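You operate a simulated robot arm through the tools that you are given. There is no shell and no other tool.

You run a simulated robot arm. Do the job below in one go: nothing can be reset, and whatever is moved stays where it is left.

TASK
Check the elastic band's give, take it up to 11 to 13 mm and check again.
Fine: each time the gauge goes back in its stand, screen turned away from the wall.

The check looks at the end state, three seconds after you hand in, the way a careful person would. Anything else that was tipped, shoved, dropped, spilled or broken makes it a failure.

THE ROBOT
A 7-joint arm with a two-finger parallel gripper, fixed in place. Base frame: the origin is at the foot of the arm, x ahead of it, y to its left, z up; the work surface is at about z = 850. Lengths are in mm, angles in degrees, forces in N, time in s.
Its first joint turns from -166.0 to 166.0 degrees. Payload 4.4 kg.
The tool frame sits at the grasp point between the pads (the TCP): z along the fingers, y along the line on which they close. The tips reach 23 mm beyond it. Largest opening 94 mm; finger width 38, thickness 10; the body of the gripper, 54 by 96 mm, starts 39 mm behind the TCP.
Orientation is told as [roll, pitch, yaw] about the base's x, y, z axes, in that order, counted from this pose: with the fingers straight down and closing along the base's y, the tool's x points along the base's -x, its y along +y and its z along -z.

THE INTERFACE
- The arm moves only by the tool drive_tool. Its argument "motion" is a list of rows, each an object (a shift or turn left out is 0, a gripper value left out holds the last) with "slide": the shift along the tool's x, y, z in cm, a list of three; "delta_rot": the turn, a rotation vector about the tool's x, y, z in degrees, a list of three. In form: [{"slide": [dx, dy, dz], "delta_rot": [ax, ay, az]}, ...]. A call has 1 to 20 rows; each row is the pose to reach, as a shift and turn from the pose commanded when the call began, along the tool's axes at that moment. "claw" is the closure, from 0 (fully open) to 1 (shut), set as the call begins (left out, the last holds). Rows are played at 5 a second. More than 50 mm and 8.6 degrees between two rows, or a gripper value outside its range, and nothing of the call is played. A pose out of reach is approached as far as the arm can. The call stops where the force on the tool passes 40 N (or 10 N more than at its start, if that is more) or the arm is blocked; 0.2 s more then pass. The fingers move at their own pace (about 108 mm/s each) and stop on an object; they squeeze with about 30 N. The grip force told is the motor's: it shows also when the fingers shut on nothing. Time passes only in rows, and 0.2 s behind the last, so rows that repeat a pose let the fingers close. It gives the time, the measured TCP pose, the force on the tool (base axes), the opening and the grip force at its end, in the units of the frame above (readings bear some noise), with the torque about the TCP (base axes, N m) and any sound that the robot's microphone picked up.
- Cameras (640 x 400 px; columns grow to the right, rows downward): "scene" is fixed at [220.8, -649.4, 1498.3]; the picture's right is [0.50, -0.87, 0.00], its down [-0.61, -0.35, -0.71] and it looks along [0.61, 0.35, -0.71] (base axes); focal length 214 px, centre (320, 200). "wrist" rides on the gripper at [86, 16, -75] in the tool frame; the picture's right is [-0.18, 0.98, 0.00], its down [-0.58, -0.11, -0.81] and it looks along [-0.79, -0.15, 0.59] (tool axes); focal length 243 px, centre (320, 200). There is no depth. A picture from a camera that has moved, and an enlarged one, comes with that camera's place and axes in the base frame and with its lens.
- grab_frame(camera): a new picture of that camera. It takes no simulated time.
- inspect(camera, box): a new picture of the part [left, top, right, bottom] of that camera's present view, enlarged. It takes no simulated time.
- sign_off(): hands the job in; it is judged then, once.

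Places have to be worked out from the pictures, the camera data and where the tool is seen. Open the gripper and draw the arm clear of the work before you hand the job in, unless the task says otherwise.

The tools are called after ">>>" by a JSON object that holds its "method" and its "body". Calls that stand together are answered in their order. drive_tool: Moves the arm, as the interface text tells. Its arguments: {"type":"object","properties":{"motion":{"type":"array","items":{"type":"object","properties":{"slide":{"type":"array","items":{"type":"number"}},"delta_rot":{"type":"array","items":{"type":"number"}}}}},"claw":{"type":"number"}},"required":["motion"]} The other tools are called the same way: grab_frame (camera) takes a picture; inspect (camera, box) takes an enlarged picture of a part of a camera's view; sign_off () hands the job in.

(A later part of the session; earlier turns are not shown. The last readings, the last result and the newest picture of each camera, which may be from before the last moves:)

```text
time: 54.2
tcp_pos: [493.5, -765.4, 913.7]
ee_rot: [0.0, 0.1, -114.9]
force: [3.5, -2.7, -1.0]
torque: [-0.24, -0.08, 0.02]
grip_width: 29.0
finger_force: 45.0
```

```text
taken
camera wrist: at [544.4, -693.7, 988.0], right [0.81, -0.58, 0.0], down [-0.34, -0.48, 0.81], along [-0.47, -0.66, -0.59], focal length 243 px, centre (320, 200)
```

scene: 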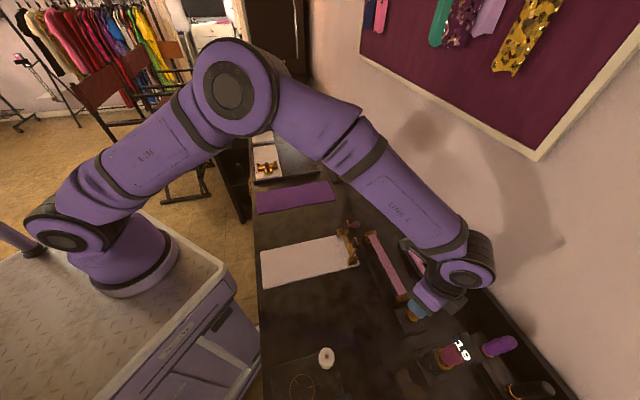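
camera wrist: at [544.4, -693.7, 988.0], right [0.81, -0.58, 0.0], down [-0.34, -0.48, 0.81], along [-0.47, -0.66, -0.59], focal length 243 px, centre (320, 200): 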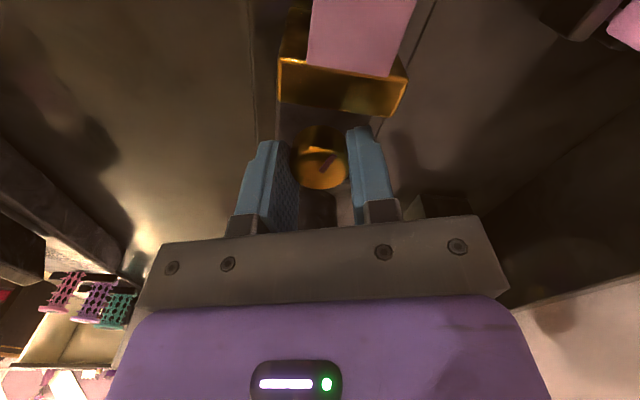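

I have the knob at 29.0 mm. I'll turn it clockwise (seen from above) 16° first and check the torque.

>>> {"method": "drive_tool", "body": {"motion": [{"delta_rot": [0, 0, 4]}, {"delta_rot": [0, 0, 8]}, {"delta_rot": [0, 0, 12]}, {"delta_rot": [0, 0, 16]}, {"delta_rot": [0, 0, 16]}]}}

>>> {"method": "inspect", "body": {"camera": "wrist", "box": [240, 0, 420, 220]}}

```text
time: 55.4
tcp_pos: [495.3, -764.4, 914.4]
ee_rot: [0.0, 0.1, -131.0]
force: [6.1, -1.2, -6.2]
torque: [-0.37, -0.1, 0.0]
grip_width: 29.2
finger_force: 44.7
```

```text
1.82 times, centred on (330, 110) of wrist
camera zoom: at [562.3, -710.8, 988.0], right [0.62, -0.78, 0.0], down [-0.46, -0.37, 0.81], along [-0.63, -0.5, -0.59], focal length 441 px, centre (302, 364)
```

zoom: 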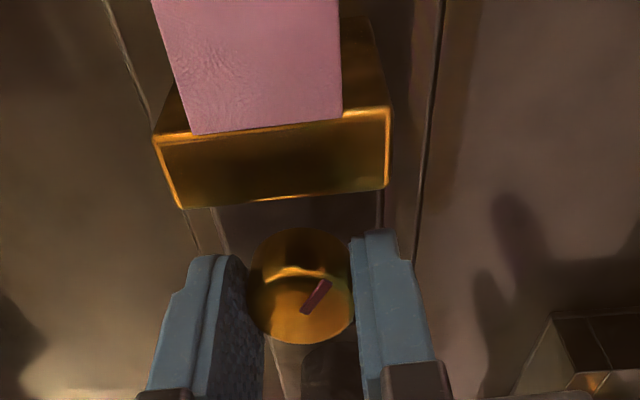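

The mark turns with the gripper and there's little resistance. I'll carry on clockwise to about 60° in all.

>>> {"method": "drive_tool", "body": {"motion": [{"delta_rot": [0, 0, 5]}, {"delta_rot": [0, 0, 11]}, {"delta_rot": [0, 0, 17]}, {"delta_rot": [0, 0, 23]}, {"delta_rot": [0, 0, 29]}, {"delta_rot": [0, 0, 35]}, {"delta_rot": [0, 0, 41]}, {"delta_rot": [0, 0, 44]}, {"delta_rot": [0, 0, 44]}]}}

>>> {"method": "inspect", "body": {"camera": "wrist", "box": [240, 0, 420, 220]}}

```text
time: 57.4
tcp_pos: [493.1, -764.6, 914.5]
ee_rot: [-0.2, 0.0, -175.1]
force: [4.1, -4.7, -21.1]
torque: [-0.03, -0.79, 0.0]
grip_width: 28.9
finger_force: 44.6
```

```text
1.82 times, centred on (330, 110) of wrist
camera zoom: at [581.1, -774.4, 988.0], right [-0.1, -1.0, 0.0], down [-0.59, 0.06, 0.81], along [-0.8, 0.08, -0.59], focal length 441 px, centre (302, 364)
```

zoom: 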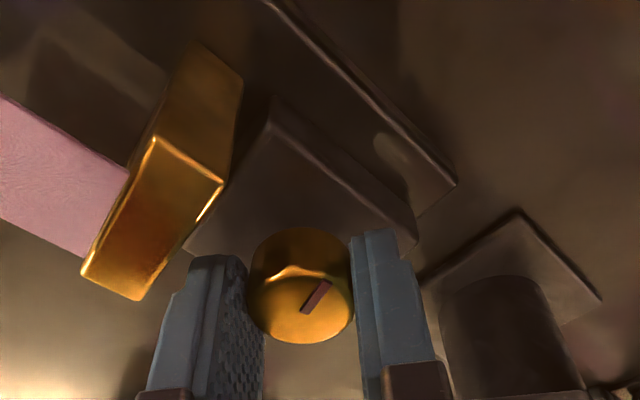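

The tool is now being drawn down with about 21 N, as though the knob screws inward when turned clockwise. I'll open slightly to relieve it, lift clear and look.

>>> {"method": "drive_tool", "body": {"motion": [{"slide": [0, 0, 0]}, {"slide": [0, 0, 0]}, {"slide": [0, 0, 0]}], "claw": 0.6}}

>>> {"method": "inspect", "body": {"camera": "wrist", "box": [240, 0, 420, 220]}}

```text
time: 58.2
tcp_pos: [494.7, -765.4, 914.7]
ee_rot: [0.0, 0.0, -175.1]
force: [0.7, 0.2, 0.1]
torque: [0.02, 0.02, -0.02]
grip_width: 37.5
finger_force: 0.0
```

```text
1.82 times, centred on (330, 110) of wrist
camera zoom: at [580.8, -773.9, 989.6], right [-0.1, -1.0, 0.0], down [-0.59, 0.06, 0.81], along [-0.8, 0.08, -0.59], focal length 441 px, centre (302, 364)
```

zoom: 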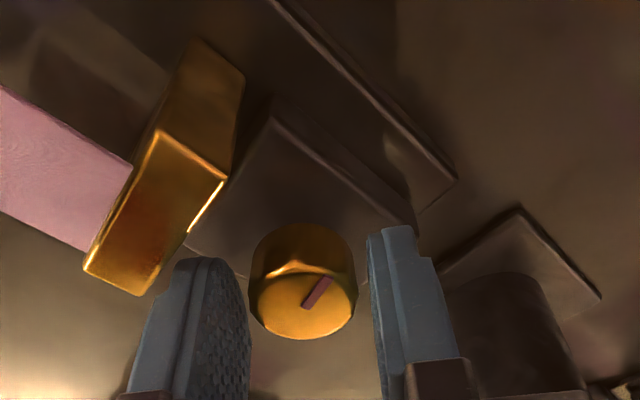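

The knob holds its new position. I'll lift well clear, turn back to the gauge's orientation, and move above the gauge.

>>> {"method": "drive_tool", "body": {"motion": [{"slide": [0, 0, -3]}, {"slide": [0, 0, -7.5]}, {"slide": [0, 0, -12]}, {"slide": [0, 0, -16.5]}, {"slide": [0, 0, -21]}, {"slide": [0, 0, -23.5], "delta_rot": [0, 0, -8.5]}, {"slide": [0, 0, -23.5], "delta_rot": [0, 0, -17]}, {"slide": [0, 0, -23.5], "delta_rot": [0, 0, -25.5]}, {"slide": [0, 0, -23.5], "delta_rot": [0, 0, -34]}, {"slide": [0, 0, -23.5], "delta_rot": [0, 0, -42.5]}, {"slide": [0, 0, -23.5], "delta_rot": [0, 0, -51]}, {"slide": [0, 0, -23.5], "delta_rot": [0, 0, -59.5]}, {"slide": [0, 0, -23.5], "delta_rot": [0, 0, -68]}, {"slide": [-1, 1, -23.5], "delta_rot": [0, 0, -76.5]}, {"slide": [-2, 2, -23.5], "delta_rot": [0, 0, -85]}, {"slide": [-3, 3, -23.5], "delta_rot": [0, 0, -93.5]}, {"slide": [-4, 4.2, -23.5], "delta_rot": [0, 0, -102]}, {"slide": [-5, 5.4, -23.5], "delta_rot": [0, 0, -110.5]}, {"slide": [-6, 6.5, -23.5], "delta_rot": [0, 0, -119]}, {"slide": [-6.75, 7.24, -23.5], "delta_rot": [0, 0, -127]}], "claw": 0.6}}

>>> {"method": "grab_frame", "body": {"camera": "wrist"}}

>>> {"method": "inspect", "body": {"camera": "scene", "box": [350, 210, 450, 335]}}

```text
time: 62.4
tcp_pos: [432.6, -843.3, 1147.9]
ee_rot: [0.0, 0.0, -47.8]
force: [0.3, -0.5, 0.9]
torque: [0.01, 0.03, -0.05]
grip_width: 37.5
finger_force: 0.2
```

```text
taken
camera wrist: at [386.5, -768.1, 1222.2], right [0.85, 0.52, 0.0], down [0.31, -0.5, 0.81], along [0.42, -0.69, -0.59], focal length 243 px, centre (320, 200)
```

wrist: 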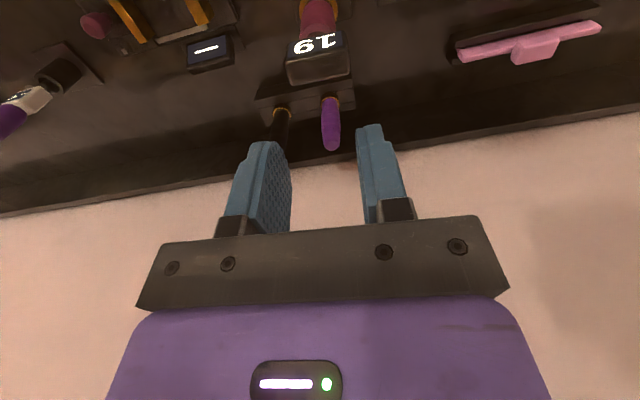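

```text
3.20 times, centred on (400, 272) of scene
camera zoom: at [220.8, -649.4, 1498.3], right [0.5, -0.87, 0.0], down [-0.61, -0.35, -0.71], along [0.61, 0.35, -0.71], focal length 686 px, centre (64, -32)
```

zoom: 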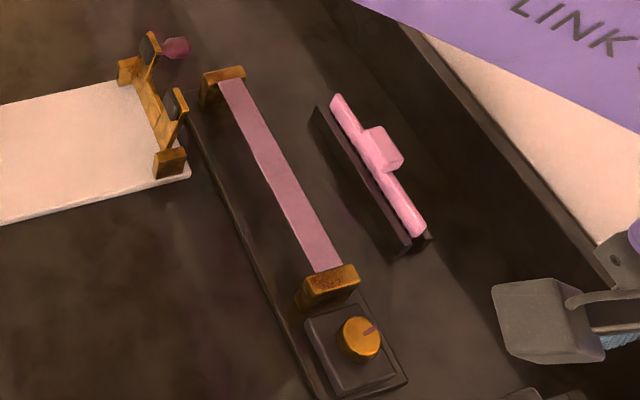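

The knob mark has turned about 60°, and I'm directly above the gauge. I'll open, correct the yaw by 1.4°, lower over the head and grip it.

>>> {"method": "drive_tool", "body": {"motion": [{"slide": [-0.05, -0.05, 0], "delta_rot": [0, 0, -1.4]}, {"slide": [-0.07, -0.08, 2.5], "delta_rot": [0, 0, -1.4]}, {"slide": [-0.07, -0.08, 5], "delta_rot": [0, 0, -1.4]}, {"slide": [-0.07, -0.08, 7.5], "delta_rot": [0, 0, -1.4]}, {"slide": [-0.07, -0.08, 7.5], "delta_rot": [0, 0, -1.4]}], "claw": 0}}

>>> {"method": "grab_frame", "body": {"camera": "wrist"}}

```text
time: 63.6
tcp_pos: [434.3, -843.3, 1073.3]
ee_rot: [0.1, 0.1, -46.6]
force: [0.4, 0.8, -0.7]
torque: [-0.01, -0.01, -0.03]
grip_width: 93.9
finger_force: 0.0
```

```text
taken
camera wrist: at [386.1, -769.4, 1147.8], right [0.84, 0.54, 0.0], down [0.32, -0.5, 0.81], along [0.44, -0.68, -0.59], focal length 243 px, centre (320, 200)
```

wrist: 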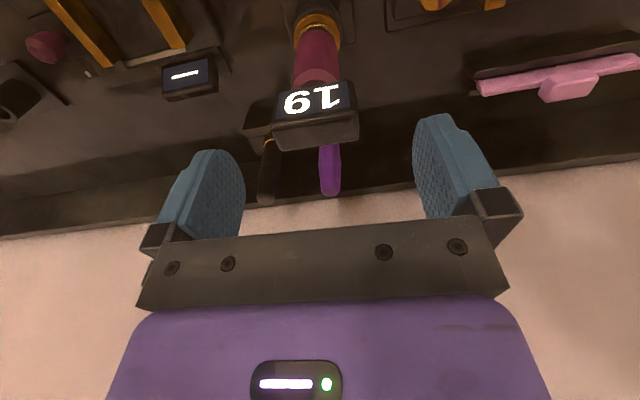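

Aligned. I'll lower the last 43 mm, then close.

>>> {"method": "drive_tool", "body": {"motion": [{"slide": [0, 0, 1.8]}, {"slide": [0, 0, 3.6]}, {"slide": [0, 0, 4.3]}, {"slide": [0, 0, 4.3]}]}}

>>> {"method": "drive_tool", "body": {"motion": [{"slide": [0, 0, 0]}, {"slide": [0, 0, 0]}, {"slide": [0, 0, 0]}, {"slide": [0, 0, 0]}], "claw": 1}}

>>> {"method": "grab_frame", "body": {"camera": "wrist"}}

```text
time: 64.6
tcp_pos: [433.1, -844.7, 1030.5]
ee_rot: [0.0, -0.1, -46.7]
force: [-0.1, -0.4, 0.0]
torque: [0.02, -0.01, -0.04]
grip_width: 94.1
finger_force: 0.0
```

```text
time: 65.6
tcp_pos: [431.6, -844.3, 1030.8]
ee_rot: [0.0, 0.0, -46.7]
force: [0.0, 0.4, 0.4]
torque: [0.04, -0.01, 0.0]
grip_width: 47.5
finger_force: 29.9
```

```text
taken
camera wrist: at [384.8, -770.8, 1104.5], right [0.84, 0.54, 0.0], down [0.32, -0.5, 0.81], along [0.44, -0.68, -0.59], focal length 243 px, centre (320, 200)
```

wrist: 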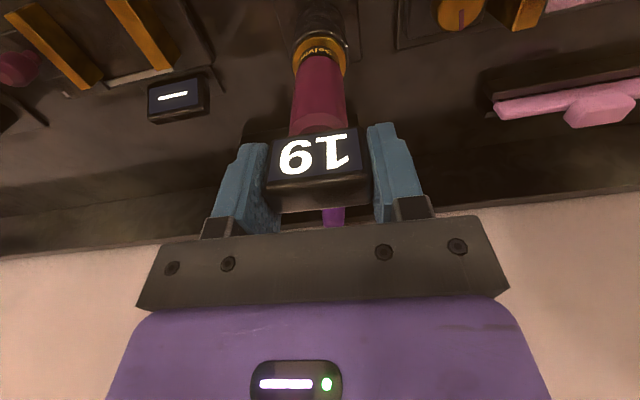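

Gripped. I'll lift straight out and carry it to above the middle of the band.

>>> {"method": "drive_tool", "body": {"motion": [{"slide": [0, 0, -1]}, {"slide": [0, 0, -3]}, {"slide": [0, 0, -6]}, {"slide": [0, 0, -9]}, {"slide": [0, 0, -12]}, {"slide": [0, 0, -13]}, {"slide": [0.1, 1.5, -13]}, {"slide": [0.3, 4, -13]}, {"slide": [0.5, 7, -13]}, {"slide": [0.7, 10, -13]}, {"slide": [0.9, 13, -13]}, {"slide": [1.1, 16, -13]}, {"slide": [1.3, 19, -13]}, {"slide": [1.5, 22, -13]}, {"slide": [1.7, 24.2, -13]}, {"slide": [1.7, 25, -13]}, {"slide": [1.7, 25, -13]}]}}

>>> {"method": "inspect", "body": {"camera": "wrist", "box": [200, 0, 440, 180]}}

>>> {"method": "inspect", "body": {"camera": "scene", "box": [350, 210, 430, 310]}}

```text
time: 69.2
tcp_pos: [602.3, -660.2, 1160.7]
ee_rot: [0.0, 0.0, -46.6]
force: [0.1, 0.4, -2.6]
torque: [-0.01, 0.01, 0.02]
grip_width: 47.9
finger_force: 30.1
```

```text
2.22 times, centred on (320, 90) of wrist
camera zoom: at [554.3, -586.6, 1234.3], right [0.84, 0.54, 0.0], down [0.32, -0.5, 0.81], along [0.44, -0.68, -0.59], focal length 539 px, centre (320, 444)
```

zoom: 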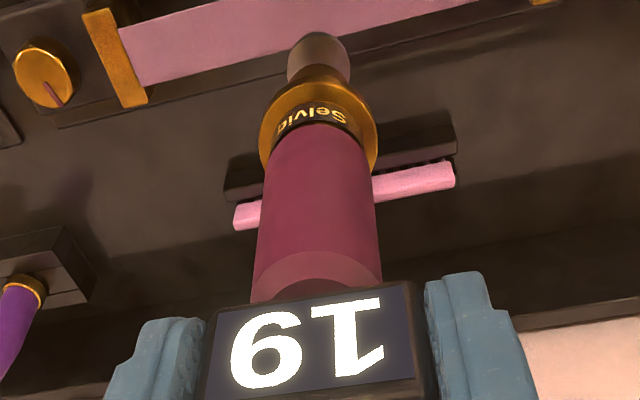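

```text
4.00 times, centred on (390, 260) of scene
camera zoom: at [220.8, -649.4, 1498.3], right [0.5, -0.87, 0.0], down [-0.61, -0.35, -0.71], along [0.61, 0.35, -0.71], focal length 858 px, centre (40, -40)
```

zoom: 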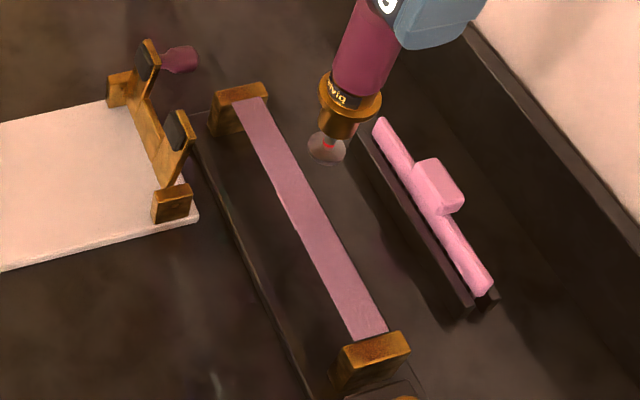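

It's over the band at the same place as before. I'll come down to light contact and then press progressively.

>>> {"method": "drive_tool", "body": {"motion": [{"slide": [0, 0, 2]}, {"slide": [0, 0, 4.5]}, {"slide": [0, 0, 6.5]}, {"slide": [0, 0, 7.5]}, {"slide": [0, 0, 8]}, {"slide": [0, 0, 8.4]}, {"slide": [0, 0, 8.8]}, {"slide": [0, 0, 9.2]}, {"slide": [0, 0, 9.6]}, {"slide": [0, 0, 9.9]}, {"slide": [0, 0, 9.9]}, {"slide": [0, 0, 9.9]}]}}

>>> {"method": "inspect", "body": {"camera": "wrist", "box": [200, 0, 440, 180]}}

>>> {"method": "inspect", "body": {"camera": "scene", "box": [380, 245, 412, 271]}}

```text
time: 71.8
tcp_pos: [601.3, -660.6, 1063.4]
ee_rot: [-0.1, 0.0, -46.7]
force: [-0.1, 0.0, 3.6]
torque: [0.11, 0.04, -0.02]
grip_width: 47.8
finger_force: 30.1
```

```text
2.22 times, centred on (320, 90) of wrist
camera zoom: at [553.8, -587.3, 1136.7], right [0.84, 0.54, 0.0], down [0.32, -0.5, 0.81], along [0.44, -0.68, -0.59], focal length 539 px, centre (320, 444)
```

zoom: 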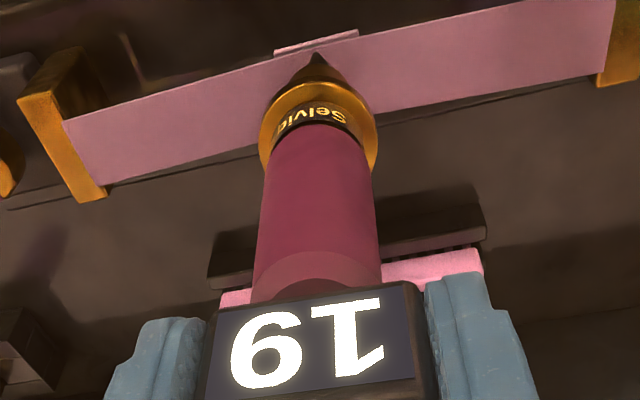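

```text
15.38 times, centred on (396, 258) of scene
camera zoom: at [220.8, -649.4, 1498.3], right [0.5, -0.87, 0.0], down [-0.61, -0.35, -0.71], along [0.61, 0.35, -0.71], focal length 3300 px, centre (-849, -692)
```

zoom: 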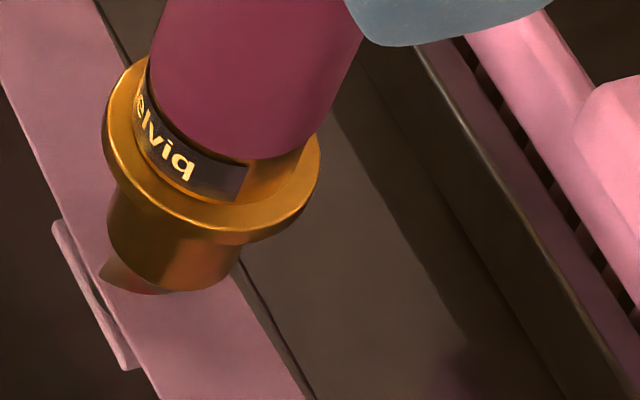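

At the same depth the press force is about 6 N, up from 4.3 N, so clockwise tightened the band. I'll press on until a new reading appears.

>>> {"method": "drive_tool", "body": {"motion": [{"slide": [0, 0, 0.1]}, {"slide": [0, 0, 0.2]}, {"slide": [0, 0, 0.3]}, {"slide": [0, 0, 0.4]}, {"slide": [0, 0, 0.4]}, {"slide": [0, 0, 0.4]}]}}

>>> {"method": "inspect", "body": {"camera": "wrist", "box": [240, 100, 400, 200]}}

>>> {"method": "drive_tool", "body": {"motion": [{"slide": [0, 0, 0.1]}, {"slide": [0, 0, 0.2]}, {"slide": [0, 0, 0.2]}, {"slide": [0, 0, 0.2]}, {"slide": [0, 0, 0.2]}]}}

>>> {"method": "inspect", "body": {"camera": "wrist", "box": [240, 100, 400, 200]}}

```text
time: 73.2
tcp_pos: [601.8, -660.4, 1060.1]
ee_rot: [0.0, 0.1, -46.6]
force: [1.5, -0.1, 3.9]
torque: [0.15, -0.25, -0.01]
grip_width: 48.0
finger_force: 29.7
```

```text
4.00 times, centred on (320, 150) of wrist
camera zoom: at [553.3, -587.2, 1133.0], right [0.84, 0.54, 0.0], down [0.32, -0.5, 0.81], along [0.44, -0.68, -0.59], focal length 970 px, centre (320, 400)
```

zoom: 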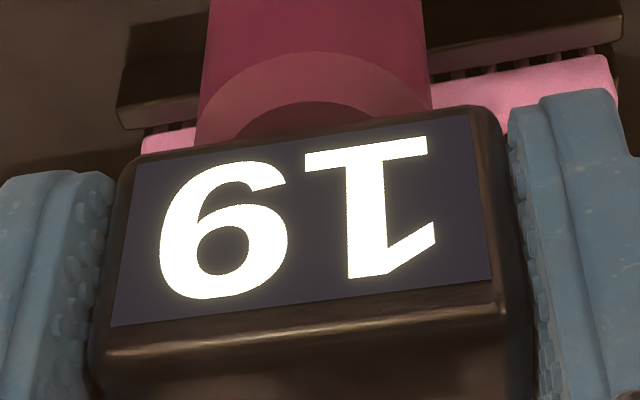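

```text
time: 74.4
tcp_pos: [600.8, -661.2, 1056.6]
ee_rot: [-0.1, 0.0, -46.6]
force: [-0.2, -0.7, 4.9]
torque: [-0.11, 0.09, 0.01]
grip_width: 47.9
finger_force: 29.9
```

```text
4.00 times, centred on (320, 150) of wrist
camera zoom: at [553.2, -587.0, 1129.9], right [0.84, 0.54, 0.0], down [0.32, -0.5, 0.81], along [0.44, -0.68, -0.59], focal length 970 px, centre (320, 400)
```

zoom: 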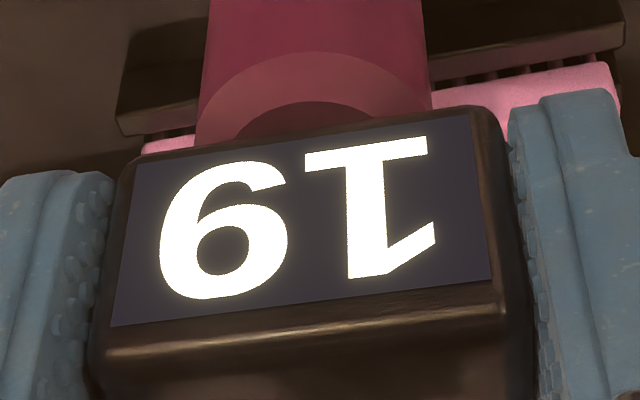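

>>> {"method": "drive_tool", "body": {"motion": [{"slide": [0, 0, 0.1]}, {"slide": [0, 0, 0.2]}, {"slide": [0, 0, 0.2]}, {"slide": [0, 0, 0.2]}, {"slide": [0, 0, 0.2]}, {"slide": [0, 0, 0.2]}]}}

>>> {"method": "inspect", "body": {"camera": "wrist", "box": [240, 100, 400, 200]}}

>>> {"method": "inspect", "body": {"camera": "scene", "box": [380, 245, 412, 271]}}

```text
time: 75.8
tcp_pos: [600.8, -659.1, 1054.9]
ee_rot: [0.0, 0.1, -46.6]
force: [1.1, 0.5, 4.0]
torque: [0.07, 0.01, -0.02]
grip_width: 47.8
finger_force: 29.7
```

```text
4.00 times, centred on (320, 150) of wrist
camera zoom: at [553.4, -586.3, 1128.7], right [0.84, 0.54, 0.0], down [0.32, -0.5, 0.81], along [0.44, -0.68, -0.59], focal length 970 px, centre (320, 400)
```

zoom: 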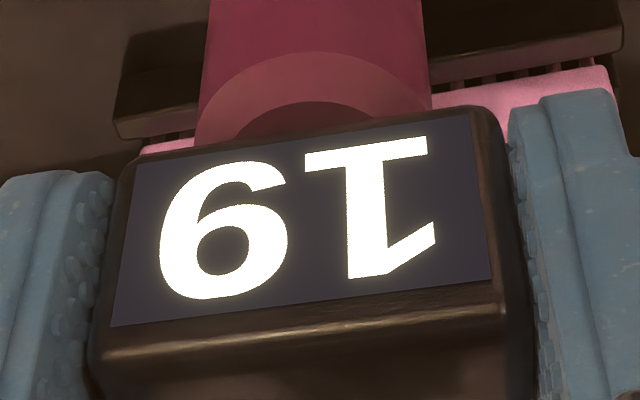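

```text
15.38 times, centred on (396, 258) of scene
camera zoom: at [220.8, -649.4, 1498.3], right [0.5, -0.87, 0.0], down [-0.61, -0.35, -0.71], along [0.61, 0.35, -0.71], focal length 3300 px, centre (-849, -692)
```

zoom: 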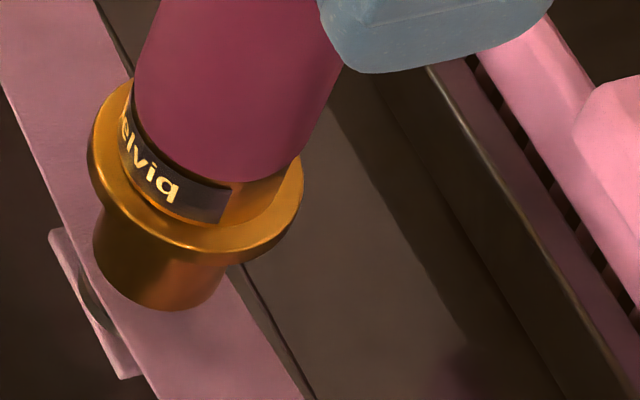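

>>> {"method": "drive_tool", "body": {"motion": [{"slide": [0, 0, 0.1]}, {"slide": [0, 0, 0.2]}, {"slide": [0, 0, 0.25]}, {"slide": [0, 0, 0.25]}, {"slide": [0, 0, 0.25]}, {"slide": [0, 0, 0.25]}]}}

>>> {"method": "inspect", "body": {"camera": "wrist", "box": [240, 100, 400, 200]}}

```text
time: 77.2
tcp_pos: [600.9, -658.1, 1052.2]
ee_rot: [0.0, -0.1, -46.5]
force: [0.2, -1.3, 5.7]
torque: [-0.15, -0.05, -0.02]
grip_width: 47.7
finger_force: 30.0
```

```text
4.00 times, centred on (320, 150) of wrist
camera zoom: at [553.3, -585.4, 1126.8], right [0.84, 0.54, 0.0], down [0.32, -0.5, 0.81], along [0.44, -0.68, -0.59], focal length 970 px, centre (320, 400)
```

zoom: 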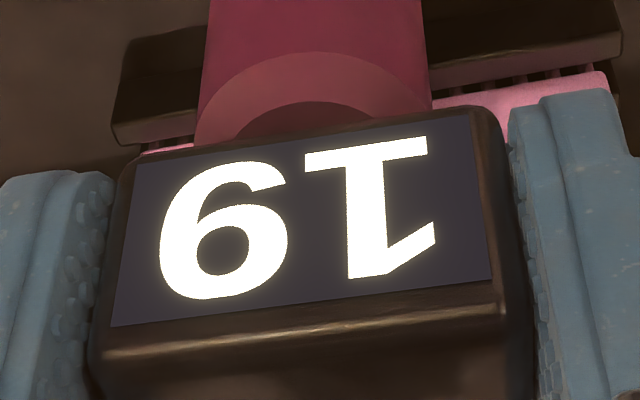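

>>> {"method": "drive_tool", "body": {"motion": [{"slide": [0, 0, 0.1]}, {"slide": [0, 0, 0.2]}, {"slide": [0, 0, 0.25]}, {"slide": [0, 0, 0.25]}, {"slide": [0, 0, 0.25]}, {"slide": [0, 0, 0.25]}]}}

>>> {"method": "inspect", "body": {"camera": "wrist", "box": [240, 100, 400, 200]}}

>>> {"method": "inspect", "body": {"camera": "scene", "box": [380, 245, 412, 271]}}

```text
time: 78.6
tcp_pos: [601.6, -660.8, 1051.7]
ee_rot: [0.0, 0.0, -46.6]
force: [-1.7, 2.4, 5.9]
torque: [0.38, 0.15, 0.02]
grip_width: 48.1
finger_force: 30.2
```

```text
4.00 times, centred on (320, 150) of wrist
camera zoom: at [554.1, -586.7, 1125.0], right [0.84, 0.54, 0.0], down [0.32, -0.5, 0.81], along [0.44, -0.68, -0.59], focal length 970 px, centre (320, 400)
```

zoom: 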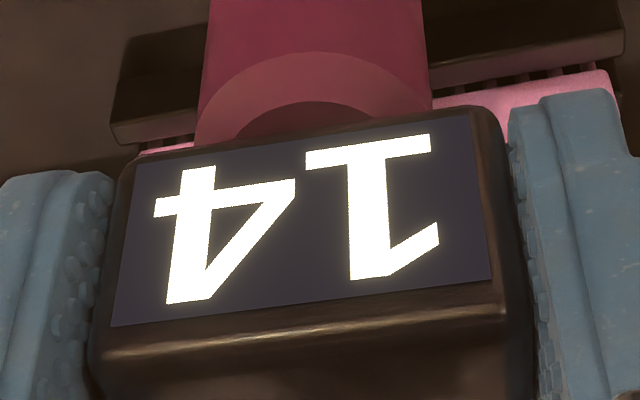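

```text
15.38 times, centred on (396, 258) of scene
camera zoom: at [220.8, -649.4, 1498.3], right [0.5, -0.87, 0.0], down [-0.61, -0.35, -0.71], along [0.61, 0.35, -0.71], focal length 3300 px, centre (-849, -692)
```

zoom: 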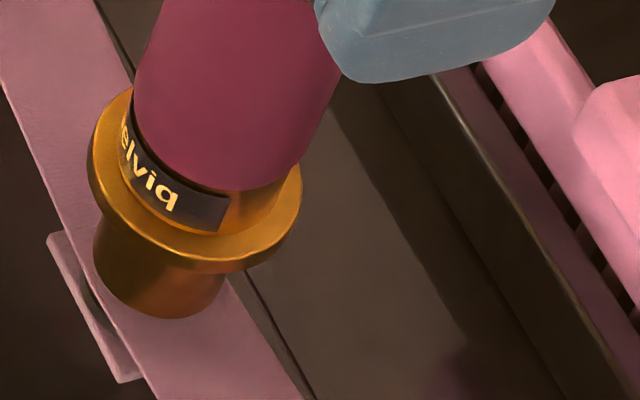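

The new reading is 14 mm, so 60° clockwise took off 5 mm and another 30° or so should give about 12. I'll lift off and take the gauge back over its stand first.

>>> {"method": "drive_tool", "body": {"motion": [{"slide": [0, 0, -0.8]}, {"slide": [0, 0, -1.8]}, {"slide": [0, 0, -3.0]}, {"slide": [0, 0, -5]}, {"slide": [0, 0, -8]}, {"slide": [0, 0, -11.2]}, {"slide": [-0.1, -1.5, -11.2]}, {"slide": [-0.3, -4, -11.2]}, {"slide": [-0.5, -7, -11.2]}, {"slide": [-0.7, -10, -11.2]}, {"slide": [-0.9, -13, -11.2]}, {"slide": [-1.1, -16, -11.2]}, {"slide": [-1.3, -19, -11.2]}, {"slide": [-1.5, -22, -11.2]}, {"slide": [-1.7, -24.2, -11.2]}, {"slide": [-1.7, -25, -11.2]}, {"slide": [-1.7, -25, -11.2]}, {"slide": [-1.7, -25, -7.5]}, {"slide": [-1.7, -25, -4.0]}, {"slide": [-1.7, -25, -4.0]}]}}

>>> {"method": "inspect", "body": {"camera": "wrist", "box": [270, 0, 370, 80]}}

>>> {"method": "inspect", "body": {"camera": "scene", "box": [410, 320, 490, 390]}}

```text
time: 82.8
tcp_pos: [435.4, -843.6, 1089.5]
ee_rot: [0.0, 0.0, -46.7]
force: [-0.9, -0.7, -1.2]
torque: [0.0, 0.01, -0.01]
grip_width: 47.8
finger_force: 30.4
```

```text
5.00 times, centred on (320, 40) of wrist
camera zoom: at [387.3, -770.9, 1163.7], right [0.84, 0.54, 0.0], down [0.32, -0.5, 0.81], along [0.44, -0.68, -0.59], focal length 1213 px, centre (320, 1000)
```

zoom: 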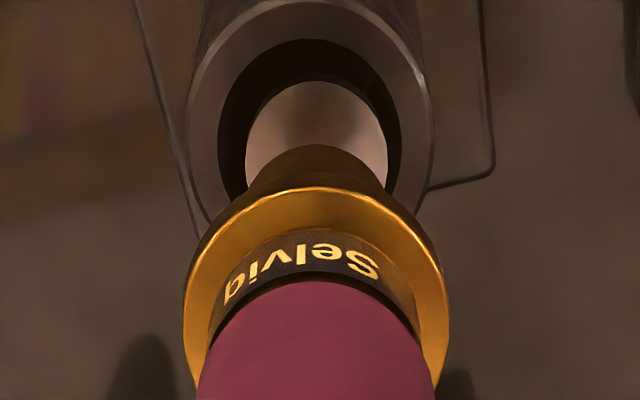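

```text
5.71 times, centred on (450, 355) of scene
camera zoom: at [220.8, -649.4, 1498.3], right [0.5, -0.87, 0.0], down [-0.61, -0.35, -0.71], along [0.61, 0.35, -0.71], focal length 1226 px, centre (-423, -686)
```

zoom: 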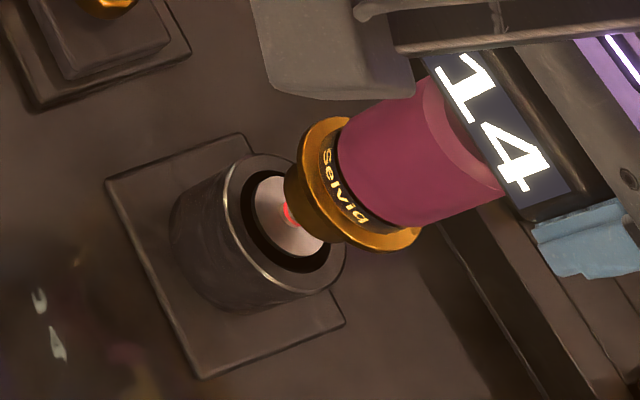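

The gauge is about 2–3 mm to the wall side of the socket axis. I'll correct that and lower it most of the way.

>>> {"method": "drive_tool", "body": {"motion": [{"slide": [0.25, -0.12, 0]}, {"slide": [0.25, -0.12, 0]}, {"slide": [0.25, -0.12, 1.0]}, {"slide": [0.25, -0.12, 2.2]}, {"slide": [0.25, -0.12, 3.4]}, {"slide": [0.25, -0.12, 4.5]}, {"slide": [0.25, -0.12, 5.3]}, {"slide": [0.25, -0.12, 5.5]}, {"slide": [0.25, -0.12, 5.5]}]}}

>>> {"method": "inspect", "body": {"camera": "scene", "box": [410, 320, 490, 390]}}

>>> {"method": "inspect", "body": {"camera": "wrist", "box": [270, 0, 370, 80]}}

```text
time: 84.8
tcp_pos: [430.4, -843.1, 1035.5]
ee_rot: [-0.1, 0.0, -46.6]
force: [9.2, -0.2, -0.4]
torque: [-0.11, -1.13, -0.04]
grip_width: 47.7
finger_force: 29.6
```

```text
5.71 times, centred on (450, 355) of scene
camera zoom: at [220.8, -649.4, 1498.3], right [0.5, -0.87, 0.0], down [-0.61, -0.35, -0.71], along [0.61, 0.35, -0.71], focal length 1226 px, centre (-423, -686)
```

zoom: 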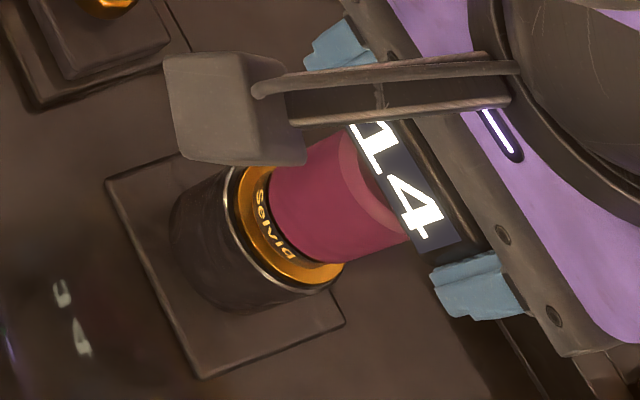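

```text
5.00 times, centred on (320, 40) of wrist
camera zoom: at [382.8, -769.5, 1109.6], right [0.84, 0.54, 0.0], down [0.32, -0.5, 0.81], along [0.44, -0.68, -0.59], focal length 1213 px, centre (320, 1000)
```

zoom: 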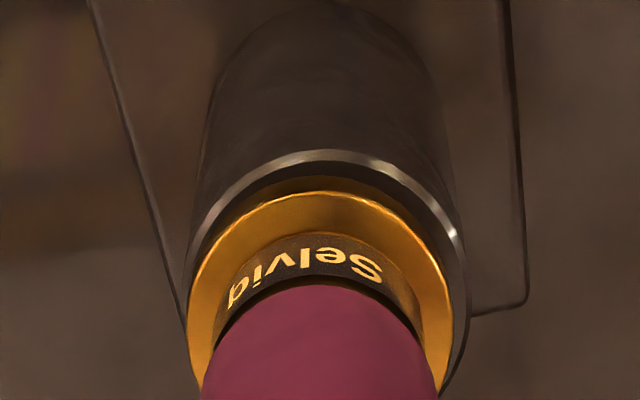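

There's a 9 N sideways load against the socket wall. I'll shift back about 2 mm towards +x to relieve it before seating.

>>> {"method": "drive_tool", "body": {"motion": [{"slide": [-0.1, 0.08, 0]}, {"slide": [-0.16, 0.14, 0]}, {"slide": [-0.16, 0.14, 0]}]}}

```text
time: 85.6
tcp_pos: [432.2, -843.4, 1034.1]
ee_rot: [0.1, 0.1, -46.6]
force: [0.3, -1.4, -2.8]
torque: [-0.07, -0.06, 0.01]
grip_width: 47.9
finger_force: 30.1
```

The side load is gone. I'll ease down to the seat in sub-millimetre steps.

>>> {"method": "drive_tool", "body": {"motion": [{"slide": [0, 0, 0.1]}, {"slide": [0, 0, 0.2]}, {"slide": [0, 0, 0.28]}, {"slide": [0, 0, 0.28]}]}}

```text
time: 86.6
tcp_pos: [432.1, -843.8, 1030.9]
ee_rot: [0.1, -0.1, -46.6]
force: [-0.5, 0.7, -2.2]
torque: [0.0, 0.0, 0.01]
grip_width: 47.7
finger_force: 30.1
```

>>> {"method": "drive_tool", "body": {"motion": [{"slide": [0, 0, 0.05]}, {"slide": [0, 0, 0.1]}, {"slide": [0, 0, 0.1]}, {"slide": [0, 0, 0.1]}]}}

```text
time: 87.6
tcp_pos: [431.2, -842.9, 1030.7]
ee_rot: [0.0, 0.0, -46.6]
force: [-0.3, -0.7, -2.3]
torque: [0.01, 0.02, -0.01]
grip_width: 47.7
finger_force: 29.5
```

It isn't seated yet. I'll go down another 0.8 mm.

>>> {"method": "drive_tool", "body": {"motion": [{"slide": [0, 0, 0.04]}, {"slide": [0, 0, 0.08]}, {"slide": [0, 0, 0.08]}, {"slide": [0, 0, 0.08]}]}}

```text
time: 88.6
tcp_pos: [431.5, -842.7, 1030.6]
ee_rot: [0.0, 0.0, -46.6]
force: [0.2, -0.4, -2.4]
torque: [-0.01, 0.0, -0.02]
grip_width: 48.3
finger_force: 29.7
```

>>> {"method": "drive_tool", "body": {"motion": [{"slide": [0, 0, 0.05]}, {"slide": [0, 0, 0.1]}, {"slide": [0, 0, 0.1]}, {"slide": [0, 0, 0.1]}]}}

>>> {"method": "inspect", "body": {"camera": "wrist", "box": [270, 0, 370, 80]}}

```text
time: 89.6
tcp_pos: [431.1, -843.2, 1030.2]
ee_rot: [0.0, -0.1, -46.6]
force: [1.6, -2.2, 6.2]
torque: [-0.1, -0.16, 0.0]
grip_width: 47.9
finger_force: 30.3
```

```text
5.00 times, centred on (320, 40) of wrist
camera zoom: at [383.2, -769.7, 1104.4], right [0.84, 0.54, 0.0], down [0.32, -0.5, 0.81], along [0.44, -0.68, -0.59], focal length 1213 px, centre (320, 1000)
```

zoom: 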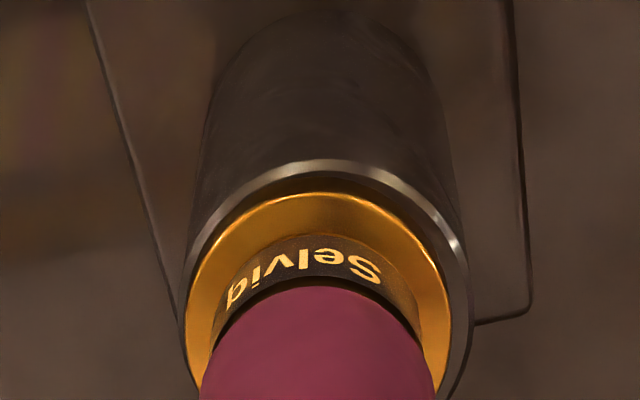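

It's seated now, at a few newtons, with the ring on the rim. I'll back off a hair, open, and rise.

>>> {"method": "drive_tool", "body": {"motion": [{"slide": [0, 0, -0.05]}, {"slide": [0, 0, -0.05]}]}}

>>> {"method": "drive_tool", "body": {"motion": [{"slide": [0, 0, 0]}, {"slide": [0, 0, 0]}, {"slide": [0, 0, 0]}, {"slide": [0, 0, 0]}], "claw": 0}}

>>> {"method": "grab_frame", "body": {"camera": "wrist"}}

```text
time: 90.2
tcp_pos: [431.3, -843.6, 1029.7]
ee_rot: [-0.1, -0.1, -46.6]
force: [2.9, 1.5, 6.8]
torque: [0.22, -0.19, -0.07]
grip_width: 47.8
finger_force: 30.3
```

```text
time: 91.2
tcp_pos: [431.4, -843.3, 1029.9]
ee_rot: [0.0, -0.1, -46.5]
force: [-0.7, -0.7, 0.1]
torque: [0.02, 0.03, 0.0]
grip_width: 94.2
finger_force: 0.1
```

```text
taken
camera wrist: at [383.1, -770.2, 1104.3], right [0.84, 0.54, 0.0], down [0.32, -0.5, 0.81], along [0.44, -0.68, -0.59], focal length 243 px, centre (320, 200)
```

wrist: 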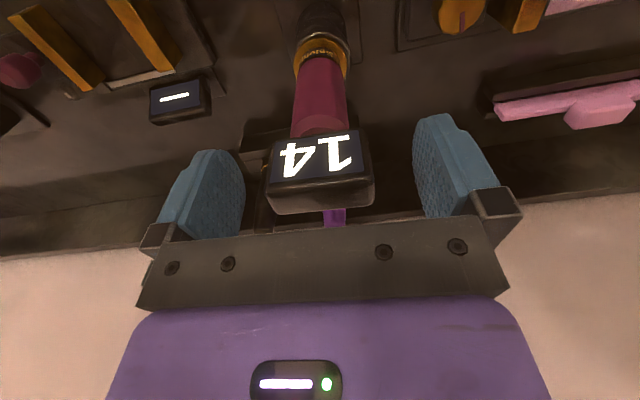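

The gauge is back, showing 14 with its screen away from the wall. I'll lift, move over the knob and turn to yaw -120° for the next 30°.

>>> {"method": "drive_tool", "body": {"motion": [{"slide": [0, 0, -1]}, {"slide": [0, 0, -4]}, {"slide": [0, 0, -8]}, {"slide": [0, 0, -12]}, {"slide": [0, 0, -13]}, {"slide": [0.15, 1.1, -13], "delta_rot": [0, 0, 8.17]}, {"slide": [0.3, 2.2, -13], "delta_rot": [0, 0, 16.33]}, {"slide": [0.45, 3.3, -13], "delta_rot": [0, 0, 24.5]}, {"slide": [0.6, 4.4, -13], "delta_rot": [0, 0, 32.67]}, {"slide": [0.75, 5.5, -13], "delta_rot": [0, 0, 40.83]}, {"slide": [0.9, 6.6, -13], "delta_rot": [0, 0, 49]}, {"slide": [1.05, 7.7, -13], "delta_rot": [0, 0, 57.17]}, {"slide": [1.2, 8.8, -13], "delta_rot": [0, 0, 65.33]}, {"slide": [1.36, 9.94, -13], "delta_rot": [0, 0, 73.5]}, {"slide": [1.36, 9.94, -9], "delta_rot": [0, 0, 73.5]}, {"slide": [1.36, 9.94, -5], "delta_rot": [0, 0, 73.5]}, {"slide": [1.36, 9.94, -1], "delta_rot": [0, 0, 73.5]}, {"slide": [1.36, 9.94, 2.4], "delta_rot": [0, 0, 73.5]}, {"slide": [1.36, 9.94, 2.4], "delta_rot": [0, 0, 73.5]}]}}

>>> {"method": "drive_tool", "body": {"motion": [{"slide": [0, 0, 0]}, {"slide": [0, 0, 0]}], "claw": 0.468}}

>>> {"method": "grab_frame", "body": {"camera": "wrist"}}

>>> {"method": "inspect", "body": {"camera": "scene", "box": [360, 230, 520, 370]}}

```text
time: 95.2
tcp_pos: [494.0, -762.9, 1002.6]
ee_rot: [0.0, 0.0, -120.1]
force: [0.0, -0.2, -0.2]
torque: [-0.01, 0.0, -0.01]
grip_width: 93.9
finger_force: 0.0
```

```text
time: 95.8
tcp_pos: [491.8, -764.6, 1002.1]
ee_rot: [0.1, -0.1, -120.1]
force: [-0.6, -0.6, 0.1]
torque: [0.01, 0.02, 0.01]
grip_width: 49.7
finger_force: 0.1
```

```text
taken
camera wrist: at [550.2, -698.4, 1076.8], right [0.76, -0.65, 0.0], down [-0.39, -0.45, 0.81], along [-0.53, -0.61, -0.59], focal length 243 px, centre (320, 200)
```

wrist: 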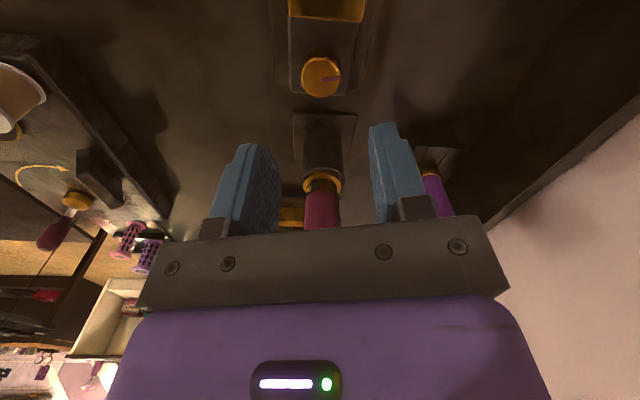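

```text
2.86 times, centred on (440, 300) of scene
camera zoom: at [220.8, -649.4, 1498.3], right [0.5, -0.87, 0.0], down [-0.61, -0.35, -0.71], along [0.61, 0.35, -0.71], focal length 613 px, centre (-23, -86)
```

zoom: 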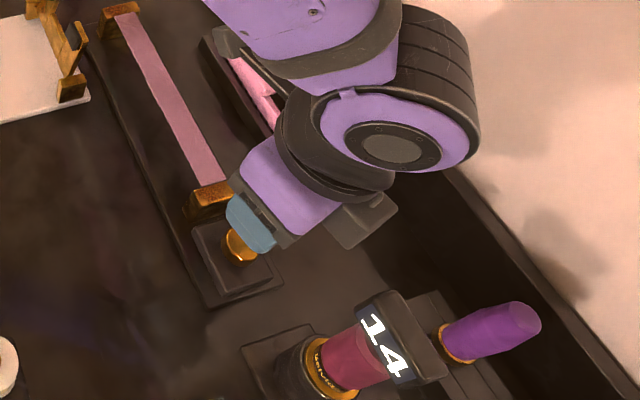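

The TCP is right over the knob and clear of the gauge. I'll go down around the knob and close.

>>> {"method": "drive_tool", "body": {"motion": [{"slide": [0, 0, 2.5]}, {"slide": [0, 0, 5]}, {"slide": [0, 0, 7.2]}, {"slide": [0, 0, 8.3]}, {"slide": [0, 0, 8.8]}, {"slide": [0, 0, 8.8]}]}}

>>> {"method": "drive_tool", "body": {"motion": [{"slide": [0, 0, 0]}, {"slide": [0, 0, 0]}, {"slide": [0, 0, 0]}], "claw": 1}}

>>> {"method": "inspect", "body": {"camera": "wrist", "box": [240, 0, 420, 220]}}

```text
time: 97.2
tcp_pos: [494.4, -765.7, 916.4]
ee_rot: [0.0, 0.0, -120.1]
force: [-0.1, 0.2, -0.8]
torque: [0.0, 0.03, -0.02]
grip_width: 49.9
finger_force: 0.1
```

```text
time: 98.0
tcp_pos: [492.3, -764.1, 915.6]
ee_rot: [0.0, 0.0, -120.1]
force: [-5.9, 3.9, -1.6]
torque: [0.12, 0.1, -0.03]
grip_width: 29.7
finger_force: 45.1
```

```text
1.82 times, centred on (330, 110) of wrist
camera zoom: at [550.5, -699.1, 990.8], right [0.76, -0.65, 0.0], down [-0.39, -0.45, 0.81], along [-0.53, -0.61, -0.59], focal length 441 px, centre (302, 364)
```

zoom: 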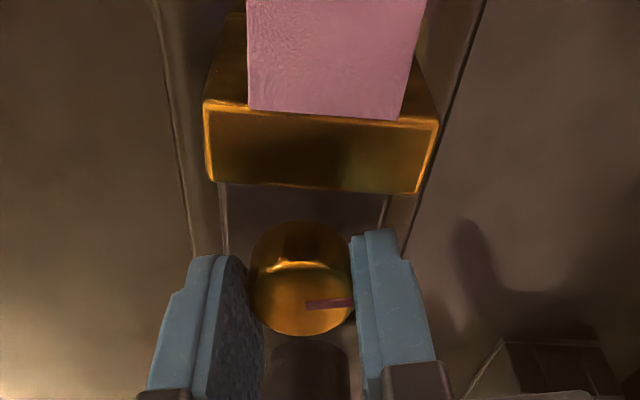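

I have the knob. I'll turn it 30° clockwise, to yaw -150°.

>>> {"method": "drive_tool", "body": {"motion": [{"slide": [0, 0, 0], "delta_rot": [0, 0, 5]}, {"slide": [0, 0, 0.02], "delta_rot": [0, 0, 10]}, {"slide": [0, 0, 0.03], "delta_rot": [0, 0, 15]}, {"slide": [0, 0, 0.04], "delta_rot": [0, 0, 20]}, {"slide": [0, 0, 0.05], "delta_rot": [0, 0, 25]}, {"slide": [0, 0, 0.06], "delta_rot": [0, 0, 30]}, {"slide": [0, 0, 0.06], "delta_rot": [0, 0, 30]}, {"slide": [0, 0, 0.06], "delta_rot": [0, 0, 30]}]}}

>>> {"method": "inspect", "body": {"camera": "wrist", "box": [240, 0, 420, 220]}}

```text
time: 99.8
tcp_pos: [493.4, -765.2, 916.2]
ee_rot: [0.1, 0.1, -150.3]
force: [-7.1, 0.8, -0.6]
torque: [-0.11, 0.36, 0.0]
grip_width: 29.4
finger_force: 45.1
```

```text
1.82 times, centred on (330, 110) of wrist
camera zoom: at [576.1, -736.6, 990.8], right [0.33, -0.94, 0.0], down [-0.56, -0.19, 0.81], along [-0.76, -0.27, -0.59], focal length 441 px, centre (302, 364)
```

zoom: 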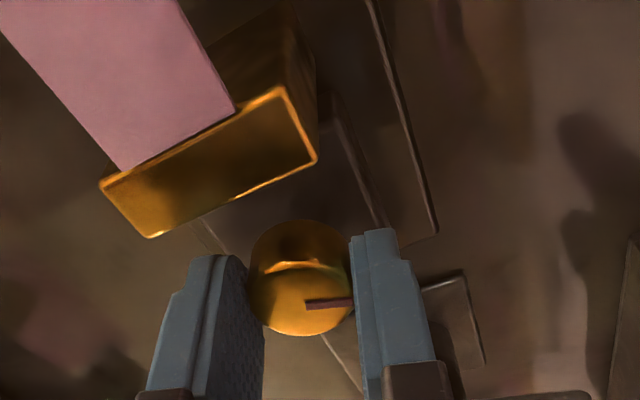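

The knob turned 30° with the gripper. I'll release, lift, and return above the gauge.

>>> {"method": "drive_tool", "body": {"motion": [{"slide": [0, 0, 0]}, {"slide": [0, 0, 0]}, {"slide": [0, 0, 0]}], "claw": 0.55}}

>>> {"method": "drive_tool", "body": {"motion": [{"slide": [0, 0, -3]}, {"slide": [0, 0, -7.5]}, {"slide": [0, 0, -12]}, {"slide": [0, 0, -16.5]}, {"slide": [0, 0, -21]}, {"slide": [0, 0, -23.2], "delta_rot": [0, 0, -8]}, {"slide": [0, 0, -23.2], "delta_rot": [0, 0, -16]}, {"slide": [0, 0, -23.2], "delta_rot": [0, 0, -24]}, {"slide": [0, 0, -23.2], "delta_rot": [0, 0, -32]}, {"slide": [-1, 0.4, -23.2], "delta_rot": [0, 0, -40]}, {"slide": [-2, 0.8, -23.2], "delta_rot": [0, 0, -48]}, {"slide": [-3, 1.2, -23.2], "delta_rot": [0, 0, -56]}, {"slide": [-4, 1.6, -23.2], "delta_rot": [0, 0, -64]}, {"slide": [-5, 2.0, -23.2], "delta_rot": [0, 0, -72]}, {"slide": [-6, 2.4, -23.2], "delta_rot": [0, 0, -80]}, {"slide": [-7, 2.8, -23.2], "delta_rot": [0, 0, -88]}, {"slide": [-8.2, 3.3, -23.2], "delta_rot": [0, 0, -96]}, {"slide": [-9.21, 3.74, -23.2], "delta_rot": [0, 0, -103.7]}, {"slide": [-9.21, 3.74, -23.2], "delta_rot": [0, 0, -103.7]}]}}

>>> {"method": "grab_frame", "body": {"camera": "wrist"}}

>>> {"method": "inspect", "body": {"camera": "scene", "box": [350, 210, 450, 335]}}

```text
time: 100.6
tcp_pos: [494.7, -764.8, 917.7]
ee_rot: [0.1, 0.0, -150.1]
force: [0.2, -0.6, -0.4]
torque: [0.01, 0.0, -0.02]
grip_width: 42.1
finger_force: 0.0
```

```text
time: 104.6
tcp_pos: [432.2, -843.0, 1147.2]
ee_rot: [0.0, 0.0, -46.3]
force: [-1.0, 0.1, 0.7]
torque: [-0.03, 0.04, -0.01]
grip_width: 42.6
finger_force: 0.1
```

```text
taken
camera wrist: at [384.5, -769.6, 1221.9], right [0.84, 0.55, 0.0], down [0.32, -0.5, 0.81], along [0.44, -0.68, -0.59], focal length 243 px, centre (320, 200)
```

wrist: 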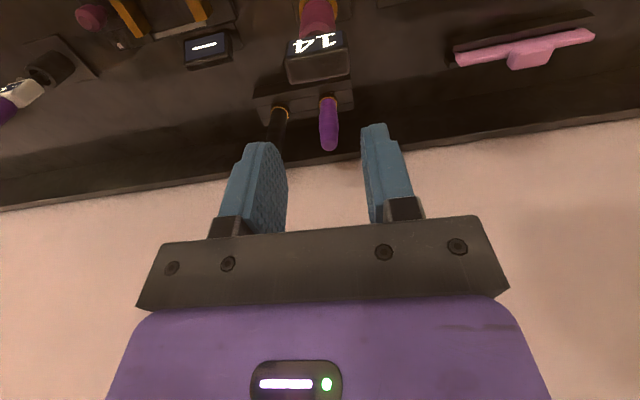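

```text
3.20 times, centred on (400, 272) of scene
camera zoom: at [220.8, -649.4, 1498.3], right [0.5, -0.87, 0.0], down [-0.61, -0.35, -0.71], along [0.61, 0.35, -0.71], focal length 686 px, centre (64, -32)
```

zoom: 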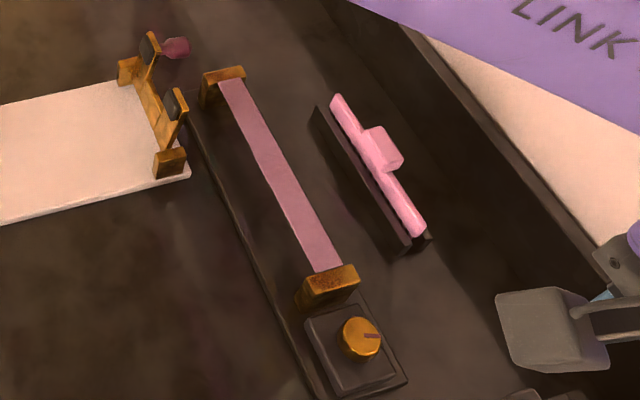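

The knob is at about 90° in all and I'm above the gauge. I'll open, go down over the head and grip.

>>> {"method": "drive_tool", "body": {"motion": [{"slide": [0, 0, 0]}, {"slide": [0, -0.03, 0], "delta_rot": [0, 0, 0.2]}, {"slide": [0, -0.03, 3], "delta_rot": [0, 0, 0.2]}, {"slide": [0, -0.03, 6], "delta_rot": [0, 0, 0.2]}, {"slide": [0, -0.03, 9], "delta_rot": [0, 0, 0.2]}, {"slide": [0, -0.03, 11], "delta_rot": [0, 0, 0.2]}, {"slide": [0, -0.03, 11.75], "delta_rot": [0, 0, 0.2]}, {"slide": [0, -0.03, 11.75], "delta_rot": [0, 0, 0.2]}], "claw": 0}}

>>> {"method": "grab_frame", "body": {"camera": "wrist"}}

```text
time: 106.4
tcp_pos: [433.0, -842.9, 1028.5]
ee_rot: [0.0, 0.1, -46.6]
force: [0.1, -0.2, -0.5]
torque: [-0.02, 0.02, 0.0]
grip_width: 93.8
finger_force: 0.0
```

```text
taken
camera wrist: at [385.0, -770.1, 1104.2], right [0.84, 0.54, 0.0], down [0.32, -0.5, 0.81], along [0.44, -0.68, -0.59], focal length 243 px, centre (320, 200)
```

wrist: 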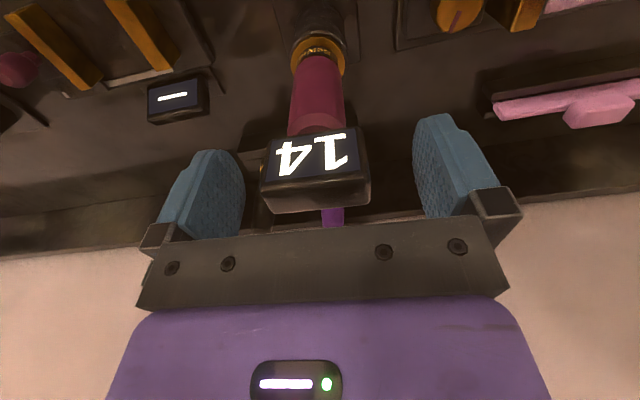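

The head is about 1.5 mm to one side between the pads. I'll centre on it and close.

>>> {"method": "drive_tool", "body": {"motion": [{"slide": [0, -0.15, 0]}, {"slide": [0, -0.15, 0]}]}}

>>> {"method": "drive_tool", "body": {"motion": [{"slide": [0, 0, 0]}, {"slide": [0, 0, 0]}, {"slide": [0, 0, 0]}, {"slide": [0, 0, 0]}], "claw": 1}}

>>> {"method": "drive_tool", "body": {"motion": [{"slide": [0, 0, -1]}, {"slide": [0, 0, -3]}, {"slide": [0, 0, -6]}, {"slide": [0, 0, -9]}, {"slide": [0, 0, -12]}, {"slide": [0, 0, -13]}, {"slide": [0.1, 1.5, -13]}, {"slide": [0.3, 4, -13]}, {"slide": [0.5, 7, -13]}, {"slide": [0.7, 10, -13]}, {"slide": [0.9, 13, -13]}, {"slide": [1.1, 16, -13]}, {"slide": [1.3, 19, -13]}, {"slide": [1.5, 22, -13]}, {"slide": [1.7, 24.2, -13]}, {"slide": [1.7, 25.1, -13]}, {"slide": [1.7, 25.1, -13]}]}}

>>> {"method": "inspect", "body": {"camera": "wrist", "box": [200, 0, 440, 180]}}

>>> {"method": "inspect", "body": {"camera": "scene", "box": [350, 210, 430, 310]}}

```text
time: 107.0
tcp_pos: [431.6, -845.2, 1030.8]
ee_rot: [0.0, 0.0, -46.6]
force: [-0.2, 0.6, 0.0]
torque: [-0.03, -0.01, 0.0]
grip_width: 94.0
finger_force: 0.0
```

```text
time: 108.0
tcp_pos: [431.4, -845.4, 1030.7]
ee_rot: [0.0, 0.0, -46.6]
force: [1.2, 0.8, 0.8]
torque: [0.05, -0.06, -0.02]
grip_width: 47.8
finger_force: 30.4
```

```text
time: 111.6
tcp_pos: [602.7, -662.9, 1159.5]
ee_rot: [0.0, 0.0, -46.6]
force: [0.8, 0.4, -2.5]
torque: [0.0, 0.01, 0.0]
grip_width: 47.8
finger_force: 30.2
```

```text
2.22 times, centred on (320, 90) of wrist
camera zoom: at [554.0, -587.5, 1234.5], right [0.84, 0.54, 0.0], down [0.32, -0.5, 0.81], along [0.44, -0.68, -0.59], focal length 539 px, centre (320, 444)
```

zoom: 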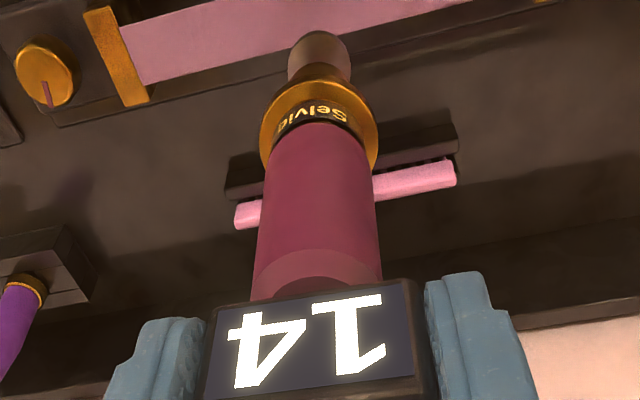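

```text
4.00 times, centred on (390, 260) of scene
camera zoom: at [220.8, -649.4, 1498.3], right [0.5, -0.87, 0.0], down [-0.61, -0.35, -0.71], along [0.61, 0.35, -0.71], focal length 858 px, centre (40, -40)
```

zoom: 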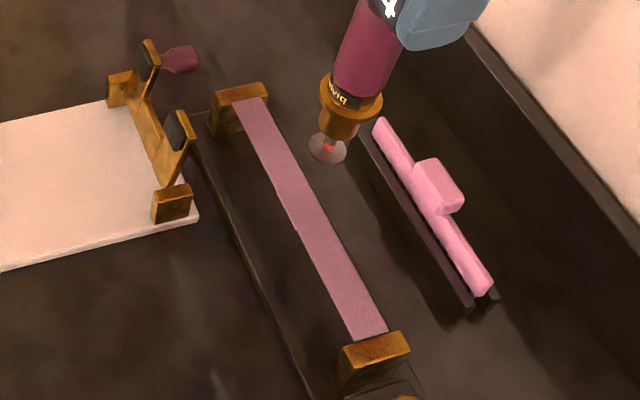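

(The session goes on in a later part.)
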